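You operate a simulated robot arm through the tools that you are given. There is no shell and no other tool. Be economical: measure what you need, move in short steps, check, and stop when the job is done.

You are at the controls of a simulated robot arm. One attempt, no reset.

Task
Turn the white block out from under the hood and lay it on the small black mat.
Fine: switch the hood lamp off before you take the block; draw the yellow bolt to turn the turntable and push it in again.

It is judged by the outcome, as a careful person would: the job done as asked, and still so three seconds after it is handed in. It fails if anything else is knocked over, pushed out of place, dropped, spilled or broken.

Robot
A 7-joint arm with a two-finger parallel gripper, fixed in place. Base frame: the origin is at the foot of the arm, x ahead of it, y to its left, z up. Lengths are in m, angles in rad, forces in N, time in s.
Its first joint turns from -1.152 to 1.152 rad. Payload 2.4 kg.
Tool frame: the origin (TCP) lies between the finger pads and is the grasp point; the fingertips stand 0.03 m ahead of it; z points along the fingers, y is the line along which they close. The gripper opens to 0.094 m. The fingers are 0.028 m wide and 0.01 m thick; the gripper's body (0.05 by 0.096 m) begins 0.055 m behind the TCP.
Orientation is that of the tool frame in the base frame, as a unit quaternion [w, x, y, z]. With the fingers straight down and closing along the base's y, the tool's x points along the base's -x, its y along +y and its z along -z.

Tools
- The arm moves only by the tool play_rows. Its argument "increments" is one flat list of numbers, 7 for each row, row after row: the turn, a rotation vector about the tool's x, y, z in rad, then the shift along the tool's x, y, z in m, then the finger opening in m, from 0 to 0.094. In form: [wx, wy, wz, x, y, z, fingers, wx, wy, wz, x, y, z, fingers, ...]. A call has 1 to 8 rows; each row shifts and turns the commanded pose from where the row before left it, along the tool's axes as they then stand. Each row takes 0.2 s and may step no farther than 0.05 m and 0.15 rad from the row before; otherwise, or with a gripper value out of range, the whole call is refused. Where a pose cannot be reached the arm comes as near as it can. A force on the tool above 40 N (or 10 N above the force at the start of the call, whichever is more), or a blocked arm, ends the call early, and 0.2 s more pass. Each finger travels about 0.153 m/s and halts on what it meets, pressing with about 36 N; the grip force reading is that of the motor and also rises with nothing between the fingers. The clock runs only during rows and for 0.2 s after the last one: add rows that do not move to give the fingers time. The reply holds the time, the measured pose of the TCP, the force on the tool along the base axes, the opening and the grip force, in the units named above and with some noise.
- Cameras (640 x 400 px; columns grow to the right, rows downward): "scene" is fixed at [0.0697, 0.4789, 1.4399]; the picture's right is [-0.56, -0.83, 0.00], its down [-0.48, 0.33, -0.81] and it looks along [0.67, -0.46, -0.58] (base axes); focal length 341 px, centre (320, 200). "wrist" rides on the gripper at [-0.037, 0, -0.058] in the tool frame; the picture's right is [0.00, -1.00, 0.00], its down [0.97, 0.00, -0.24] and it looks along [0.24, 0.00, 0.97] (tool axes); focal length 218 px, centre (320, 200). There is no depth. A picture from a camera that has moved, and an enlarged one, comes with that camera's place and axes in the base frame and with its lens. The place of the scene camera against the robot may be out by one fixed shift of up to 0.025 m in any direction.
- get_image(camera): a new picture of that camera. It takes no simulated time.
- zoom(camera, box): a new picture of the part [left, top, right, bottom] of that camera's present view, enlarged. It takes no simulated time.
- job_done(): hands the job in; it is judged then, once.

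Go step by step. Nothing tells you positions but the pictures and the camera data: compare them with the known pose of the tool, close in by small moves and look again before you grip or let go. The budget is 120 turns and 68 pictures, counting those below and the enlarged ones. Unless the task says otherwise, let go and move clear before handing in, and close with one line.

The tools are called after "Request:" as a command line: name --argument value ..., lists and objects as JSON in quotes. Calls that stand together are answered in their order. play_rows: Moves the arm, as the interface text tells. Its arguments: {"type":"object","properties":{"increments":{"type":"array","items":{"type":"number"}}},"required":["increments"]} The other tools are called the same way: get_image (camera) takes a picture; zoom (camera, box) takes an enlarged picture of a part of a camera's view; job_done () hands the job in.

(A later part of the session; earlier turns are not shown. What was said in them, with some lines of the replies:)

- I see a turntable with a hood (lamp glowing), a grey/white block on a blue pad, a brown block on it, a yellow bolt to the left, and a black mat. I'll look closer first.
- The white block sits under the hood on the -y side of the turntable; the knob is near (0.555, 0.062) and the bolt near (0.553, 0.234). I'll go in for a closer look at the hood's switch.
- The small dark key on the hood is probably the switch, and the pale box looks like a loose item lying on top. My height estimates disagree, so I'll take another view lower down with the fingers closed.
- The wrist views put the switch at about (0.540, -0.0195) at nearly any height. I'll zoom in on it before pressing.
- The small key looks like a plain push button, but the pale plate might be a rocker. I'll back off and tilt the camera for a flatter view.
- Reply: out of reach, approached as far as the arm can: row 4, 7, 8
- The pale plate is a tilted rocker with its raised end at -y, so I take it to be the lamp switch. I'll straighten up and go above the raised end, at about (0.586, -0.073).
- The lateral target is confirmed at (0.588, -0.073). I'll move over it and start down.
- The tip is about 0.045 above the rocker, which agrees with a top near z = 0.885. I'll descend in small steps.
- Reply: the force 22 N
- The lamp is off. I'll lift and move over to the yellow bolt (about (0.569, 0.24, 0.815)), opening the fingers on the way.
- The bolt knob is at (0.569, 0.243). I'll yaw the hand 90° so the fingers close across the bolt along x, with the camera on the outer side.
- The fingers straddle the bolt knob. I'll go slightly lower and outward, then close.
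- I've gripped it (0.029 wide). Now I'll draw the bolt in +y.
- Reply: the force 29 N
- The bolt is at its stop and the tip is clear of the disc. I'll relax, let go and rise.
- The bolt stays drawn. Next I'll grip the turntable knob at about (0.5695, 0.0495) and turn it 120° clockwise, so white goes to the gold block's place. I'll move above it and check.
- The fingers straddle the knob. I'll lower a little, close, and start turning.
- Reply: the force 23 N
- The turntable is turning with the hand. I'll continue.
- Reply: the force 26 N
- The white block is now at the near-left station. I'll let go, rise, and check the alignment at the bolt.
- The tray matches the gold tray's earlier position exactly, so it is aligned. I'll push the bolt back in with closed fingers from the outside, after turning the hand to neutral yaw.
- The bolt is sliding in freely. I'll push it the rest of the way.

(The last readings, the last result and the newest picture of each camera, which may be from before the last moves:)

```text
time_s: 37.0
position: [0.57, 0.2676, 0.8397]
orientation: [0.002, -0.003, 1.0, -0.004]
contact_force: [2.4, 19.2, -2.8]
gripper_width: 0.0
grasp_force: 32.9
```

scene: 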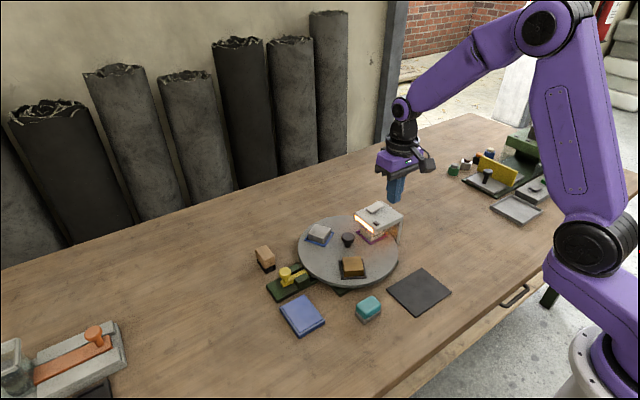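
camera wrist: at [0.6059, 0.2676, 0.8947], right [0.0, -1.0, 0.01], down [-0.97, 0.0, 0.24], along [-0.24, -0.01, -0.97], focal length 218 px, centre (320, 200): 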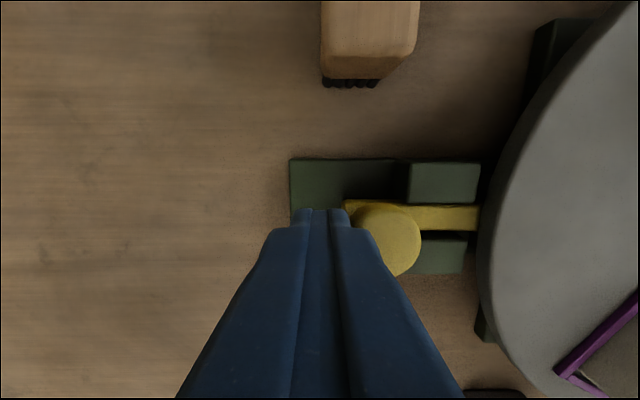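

The bolt is fully home (it stopped firmly). I'll back off, rise, and move above the white block near (0.503, 0.088) with the hand yawed to match it.

Request:
play_rows --increments '[0, 0, 0, 0, 0.026, 0, 0, 0, 0, 0, 0, 0, -0.05, 0, 0, 0, 0, 0, 0, -0.05, 0.03, 0, 0, 0, 0.0134, -0.04, 0, 0.06, 0, 0, 0, 0.0134, -0.04, 0, 0.08, 0, 0, 0, 0.0134, -0.04, 0, 0.08, 0, 0, 0, 0.0134, -0.04, 0, 0.08, 0, 0, 0, 0.0134, -0.04, 0, 0.08]'

Request:
play_rows --increments '[0, 0, 0.131, 0, 0, 0, 0.08, 0, 0, 0.131, 0, 0, 0, 0.08, 0, 0, 0.131, 0, 0, 0, 0.08, 0, 0, 0.131, 0, 0, 0, 0.08, 0, 0, 0, 0, 0, 0, 0.08]'

Request:
get_image --camera "wrist"

```text
time_s: 38.8
position: [0.5034, 0.0878, 0.9402]
orientation: [0.001, -0.001, 1.0, -0.006]
contact_force: [-0.4, -0.3, 0.1]
gripper_width: 0.08
grasp_force: 0.1
```

```text
time_s: 40.0
position: [0.5029, 0.089, 0.9405]
orientation: [0.002, 0.259, 0.966, -0.006]
contact_force: [0.4, -0.3, 0.9]
gripper_width: 0.0798
grasp_force: 0.1
```

```text
26 pictures are left
camera wrist: at [0.5342, 0.0702, 0.997], right [-0.5, -0.87, 0.01], down [-0.84, 0.49, 0.23], along [-0.21, 0.11, -0.97], focal length 218 px, centre (320, 200)
```

wrist: 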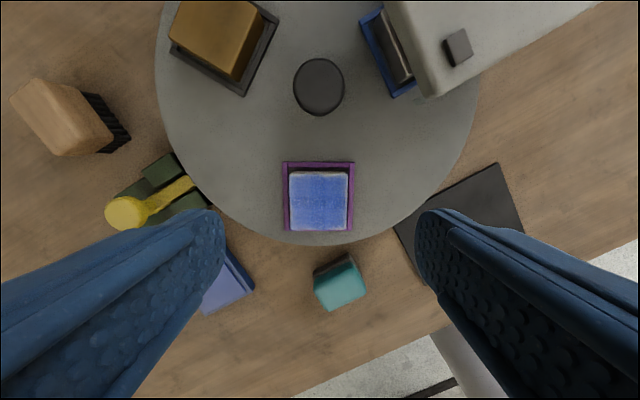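

The block's top centre is about (0.497, 0.0895, 0.827), roughly 0.047 across, and the hand is aligned with it. I'll centre and descend part-way.

Request:
play_rows --increments '[0, 0, 0, 0.005, -0.002, 0, 0.08, 0, 0, 0, 0, 0, 0.035, 0.08, 0, 0, 0, 0, 0, 0.03, 0.08, 0, 0, 0, 0, 0, 0.012, 0.08, 0, 0, 0, 0, 0, 0, 0.08]'

Request:
get_image --camera "wrist"

Request:
zoom --camera "scene" --box '[310, 220, 410, 300]'

```text
time_s: 41.2
position: [0.4977, 0.0879, 0.8643]
orientation: [0.002, 0.258, 0.966, -0.006]
contact_force: [-0.4, -1.3, 0.1]
gripper_width: 0.0801
grasp_force: 0.2
```

```text
25 pictures are left
camera wrist: at [0.5288, 0.0697, 0.9197], right [-0.5, -0.87, 0.01], down [-0.84, 0.49, 0.23], along [-0.21, 0.11, -0.97], focal length 218 px, centre (320, 200)
```

wrist: 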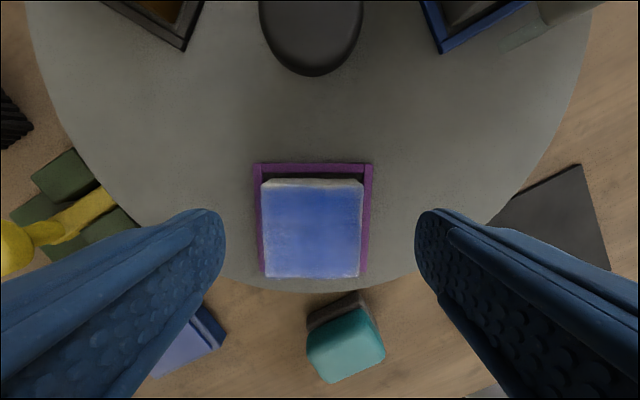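

```text
5.00 times, centred on (360, 260) of scene
camera zoom: at [0.0697, 0.4789, 1.4399], right [-0.56, -0.83, 0.0], down [-0.48, 0.33, -0.81], along [0.67, -0.46, -0.58], focal length 1705 px, centre (120, -100)
```

zoom: 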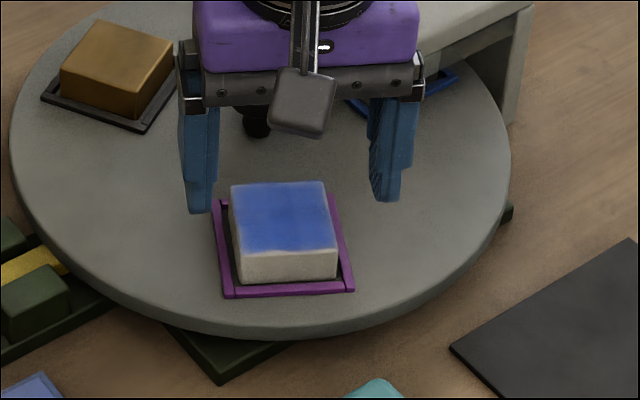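

The block sits about 3.5 mm off centre, so I'll correct, descend to grip height and close.

Request:
play_rows --increments '[0, 0, 0, 0, 0.0035, 0.01, 0.08, 0, 0, 0, 0, 0, 0.01, 0.08, 0, 0, 0, 0, 0, 0.007, 0.08, 0, 0, 0, 0, 0, 0, 0.06, 0, 0, 0, 0, 0, 0, 0.04, 0, 0, 0, 0, 0, 0, 0.035, 0, 0, 0, 0, 0, 0, 0.035]'

Request:
zoom --camera "scene" --box '[310, 220, 410, 300]'

```text
time_s: 42.8
position: [0.5003, 0.0906, 0.8366]
orientation: [0.002, 0.257, 0.966, -0.006]
contact_force: [1.1, -0.2, -0.7]
gripper_width: 0.0476
grasp_force: 36.1
```

```text
5.00 times, centred on (360, 260) of scene
camera zoom: at [0.0698, 0.4789, 1.4399], right [-0.56, -0.83, 0.0], down [-0.48, 0.33, -0.81], along [0.67, -0.46, -0.58], focal length 1705 px, centre (120, -100)
```

zoom: 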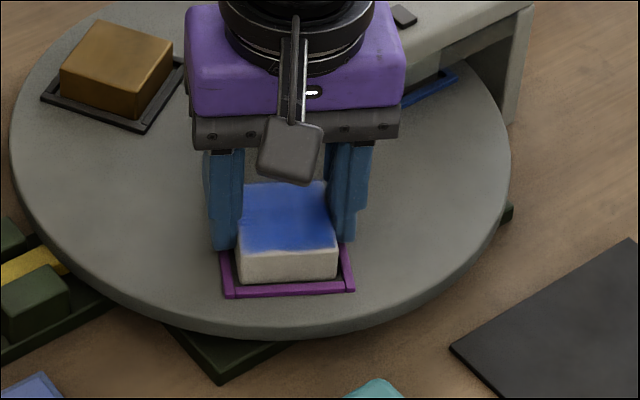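

The block is gripped (0.0476 wide). I'll lift it straight up.

Request:
play_rows --increments '[0, 0, 0, 0, 0, -0.02, 0.035, 0, 0, 0, 0, 0, -0.03, 0.035, 0, 0, 0, 0, 0, -0.035, 0.035, 0, 0, 0, 0, 0, 0, 0.035]'

Request:
zoom --camera "scene" --box '[290, 190, 450, 310]'

```text
time_s: 43.8
position: [0.4992, 0.0928, 0.9236]
orientation: [0.002, 0.258, 0.966, -0.006]
contact_force: [0.3, -0.4, -3.7]
gripper_width: 0.0478
grasp_force: 36.0
```

```text
3.33 times, centred on (370, 250) of scene
camera zoom: at [0.0698, 0.4789, 1.4399], right [-0.56, -0.83, 0.0], down [-0.48, 0.33, -0.81], along [0.67, -0.46, -0.58], focal length 1137 px, centre (153, 33)
```

zoom: 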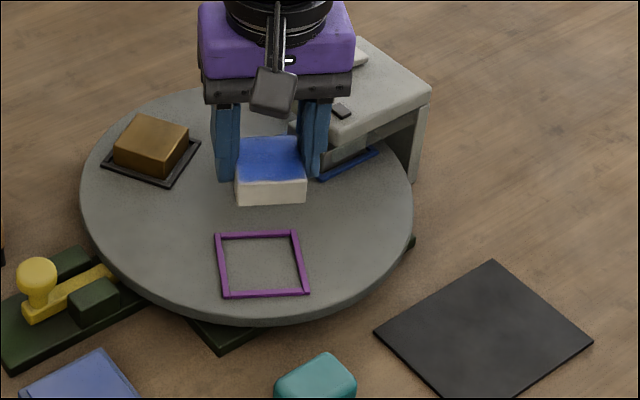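

Request:
play_rows --increments '[0, 0, -0.131, 0, 0, 0, 0.035, 0, 0, -0.131, 0, 0, 0, 0.035, 0, 0, -0.131, 0, 0, 0, 0.035, 0, 0, -0.131, 0, 0, 0, 0.035, 0, 0, 0, 0.031, -0.03, 0, 0.035, 0, 0, 0, 0.031, -0.03, 0, 0.035, 0, 0, 0, 0.031, -0.03, 0, 0.035, 0, 0, 0, 0.03, -0.029, 0, 0.035]'

Request:
get_image --camera "wrist"

Request:
zoom --camera "scene" --box '[350, 220, 470, 320]'

```text
time_s: 45.6
position: [0.3777, -0.0266, 0.9238]
orientation: [0.0, -0.001, 1.0, -0.006]
contact_force: [-0.4, -0.9, -3.5]
gripper_width: 0.0479
grasp_force: 35.6
```

```text
21 pictures are left
camera wrist: at [0.4125, -0.0268, 0.9796], right [0.0, -1.0, 0.01], down [-0.97, 0.0, 0.24], along [-0.24, -0.01, -0.97], focal length 218 px, centre (320, 200)
```

wrist: 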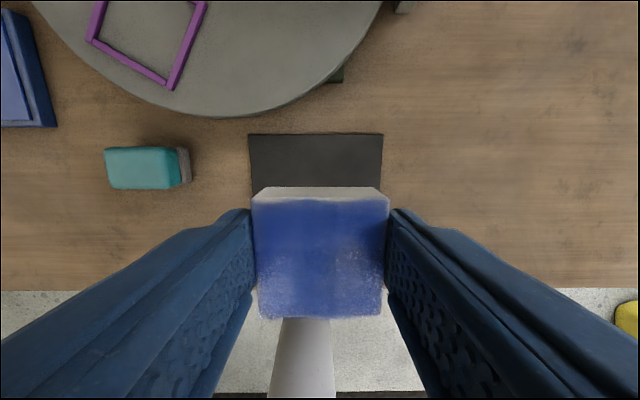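

```text
4.00 times, centred on (410, 270) of scene
camera zoom: at [0.0698, 0.4789, 1.4399], right [-0.56, -0.83, 0.0], down [-0.48, 0.33, -0.81], along [0.67, -0.46, -0.58], focal length 1364 px, centre (-40, -80)
```

zoom: 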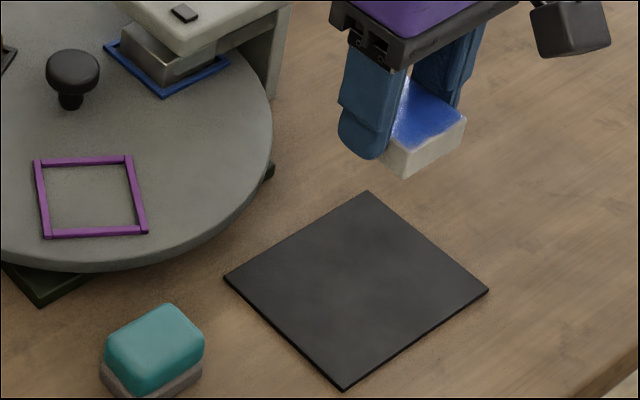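

The mat centre is about (0.3745, -0.025) and the block is right above it. I'll descend, checking as I go.

Request:
play_rows --increments '[0, 0, 0, 0.001, 0.002, 0.03, 0.035, 0, 0, 0, 0, 0, 0.025, 0.035, 0, 0, 0, 0, 0, 0, 0.035]'

Request:
zoom --camera "scene" --box '[350, 220, 470, 320]'

```text
time_s: 46.4
position: [0.3763, -0.0254, 0.8694]
orientation: [0.002, -0.001, 1.0, -0.006]
contact_force: [0.2, -0.5, -4.0]
gripper_width: 0.0478
grasp_force: 36.2
```

```text
4.00 times, centred on (410, 270) of scene
camera zoom: at [0.0698, 0.4789, 1.4399], right [-0.56, -0.83, 0.0], down [-0.48, 0.33, -0.81], along [0.67, -0.46, -0.58], focal length 1364 px, centre (-40, -80)
```

zoom: 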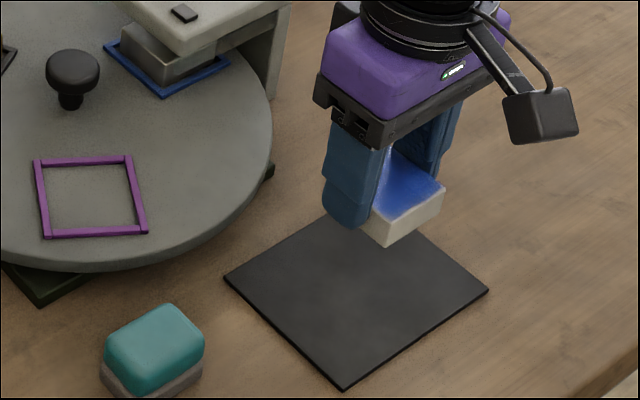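

Request:
play_rows --increments '[0, 0, 0, 0, 0, 0.02, 0.035, 0, 0, 0, 0, 0, 0.015, 0.035, 0, 0, 0, 0, 0, 0.006, 0.035, 0, 0, 0, 0, 0, 0.005, 0.035, 0, 0, 0, 0, 0, 0.004, 0.035, 0, 0, 0, 0, 0, 0.003, 0.035]'

Request:
zoom --camera "scene" --box '[350, 220, 470, 320]'

```text
time_s: 47.8
position: [0.3758, -0.0271, 0.8154]
orientation: [0.0, -0.002, 1.0, -0.006]
contact_force: [0.1, 0.4, -3.3]
gripper_width: 0.0477
grasp_force: 35.9
```

```text
4.00 times, centred on (410, 270) of scene
camera zoom: at [0.0698, 0.4789, 1.4399], right [-0.56, -0.83, 0.0], down [-0.48, 0.33, -0.81], along [0.67, -0.46, -0.58], focal length 1364 px, centre (-40, -80)
```

zoom: 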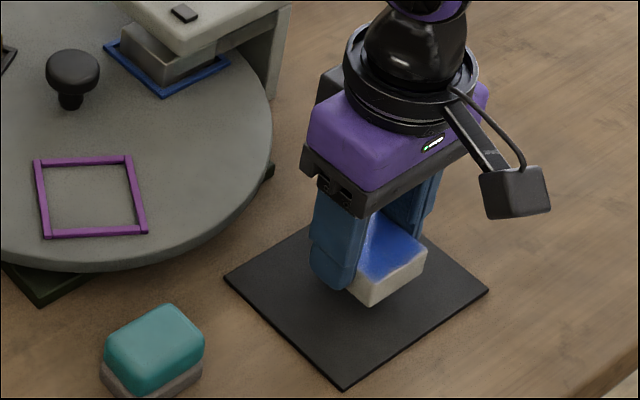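

Almost down, with no contact yet. I'll continue in 2 mm steps until the block's weight is taken.

Request:
play_rows --increments '[0, 0, 0, 0, 0, 0.003, 0.035, 0, 0, 0, 0, 0, 0.003, 0.035, 0, 0, 0, 0, 0, 0.002, 0.035, 0, 0, 0, 0, 0, 0.002, 0.035]'

Request:
zoom --camera "scene" --box '[380, 255, 440, 305]'

```text
time_s: 48.8
position: [0.3751, -0.0266, 0.8048]
orientation: [0.0, -0.002, 1.0, -0.007]
contact_force: [-0.5, -0.6, -3.3]
gripper_width: 0.0475
grasp_force: 35.7
```

```text
8.00 times, centred on (410, 280) of scene
camera zoom: at [0.0698, 0.4789, 1.4399], right [-0.56, -0.83, 0.0], down [-0.48, 0.33, -0.81], along [0.67, -0.46, -0.58], focal length 2728 px, centre (-400, -440)
```

zoom: 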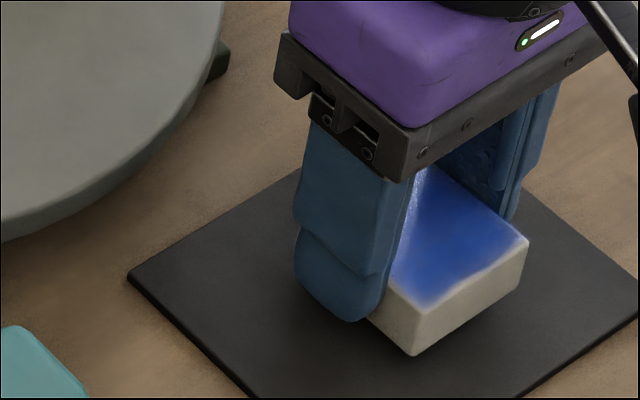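

Request:
play_rows --increments '[0, 0, 0, 0, 0, 0.002, 0.035, 0, 0, 0, 0, 0, 0.002, 0.035, 0, 0, 0, 0, 0, 0.0, 0.035]'

Request:
zoom --camera "scene" --box '[380, 255, 440, 305]'

```text
time_s: 49.6
position: [0.3762, -0.0269, 0.8011]
orientation: [0.002, -0.002, 1.0, -0.007]
contact_force: [0.5, -1.3, -3.4]
gripper_width: 0.0478
grasp_force: 36.3
```

```text
8.00 times, centred on (410, 280) of scene
camera zoom: at [0.0698, 0.4789, 1.4399], right [-0.56, -0.83, 0.0], down [-0.48, 0.33, -0.81], along [0.67, -0.46, -0.58], focal length 2728 px, centre (-400, -440)
```

zoom: 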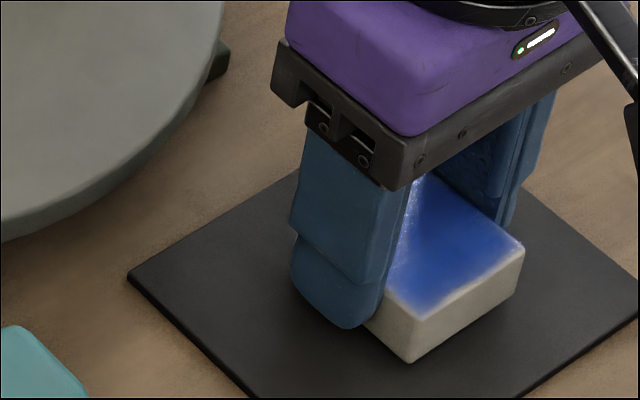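

Request:
play_rows --increments '[0, 0, 0, 0, 0, 0.0015, 0.035, 0, 0, 0, 0, 0, 0.0015, 0.035, 0, 0, 0, 0, 0, 0.0, 0.035]'

```text
time_s: 50.4
position: [0.3772, -0.027, 0.7982]
orientation: [0.001, -0.002, 1.0, -0.006]
contact_force: [-4.2, 0.4, 22.5]
gripper_width: 0.0476
grasp_force: 35.5
```

The block has touched down. I'll ease off 1 mm, open, and rise.

Request:
play_rows --increments '[0, 0, 0, 0, 0, -0.001, 0.035, 0, 0, 0, 0, 0, 0, 0.055, 0, 0, 0, 0, 0, 0, 0.075, 0, 0, 0, 0, 0, 0, 0.075, 0, 0, 0, 0, 0, -0.03, 0.075, 0, 0, 0, 0, 0, -0.05, 0.075, 0, 0, 0, 0, 0, -0.05, 0.075]'

Request:
get_image --camera "scene"

Request:
zoom --camera "scene" --box '[250, 190, 470, 340]'

Request:
get_image --camera "wrist"

```text
time_s: 52.0
position: [0.3763, -0.0234, 0.9297]
orientation: [-0.001, 0.0, 1.0, -0.006]
contact_force: [0.2, -0.6, -0.9]
gripper_width: 0.0752
grasp_force: 0.0
```

```text
15 pictures are left
```

scene: 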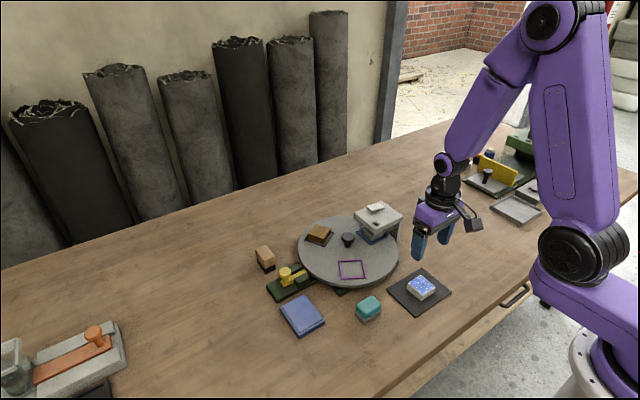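

```text
2.67 times, centred on (360, 265) of scene
camera zoom: at [0.0698, 0.4789, 1.4399], right [-0.56, -0.83, 0.0], down [-0.48, 0.33, -0.81], along [0.67, -0.46, -0.58], focal length 910 px, centre (213, 27)
```

zoom: 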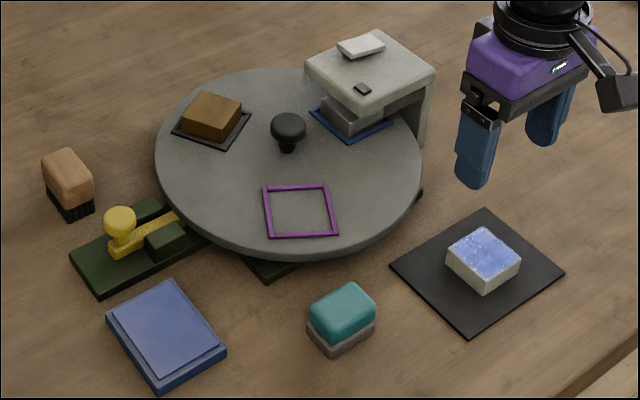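

```text
13 pictures are left
camera wrist: at [0.4115, -0.0252, 0.9859], right [0.0, -1.0, 0.01], down [-0.97, 0.0, 0.24], along [-0.24, -0.01, -0.97], focal length 218 px, centre (320, 200)
```

wrist: 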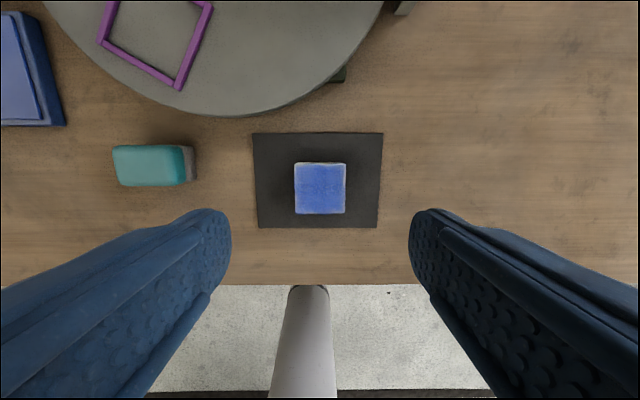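

The white block lies in the middle of the mat. The lamp is off, the bolt is home, and nothing else has moved, so I'm handing in.

Request:
job_done

```text
The job is handed in.
```

The white block is on the black mat; I switched the hood lamp off first, turned the turntable with the yellow bolt drawn, and pushed the bolt back in.
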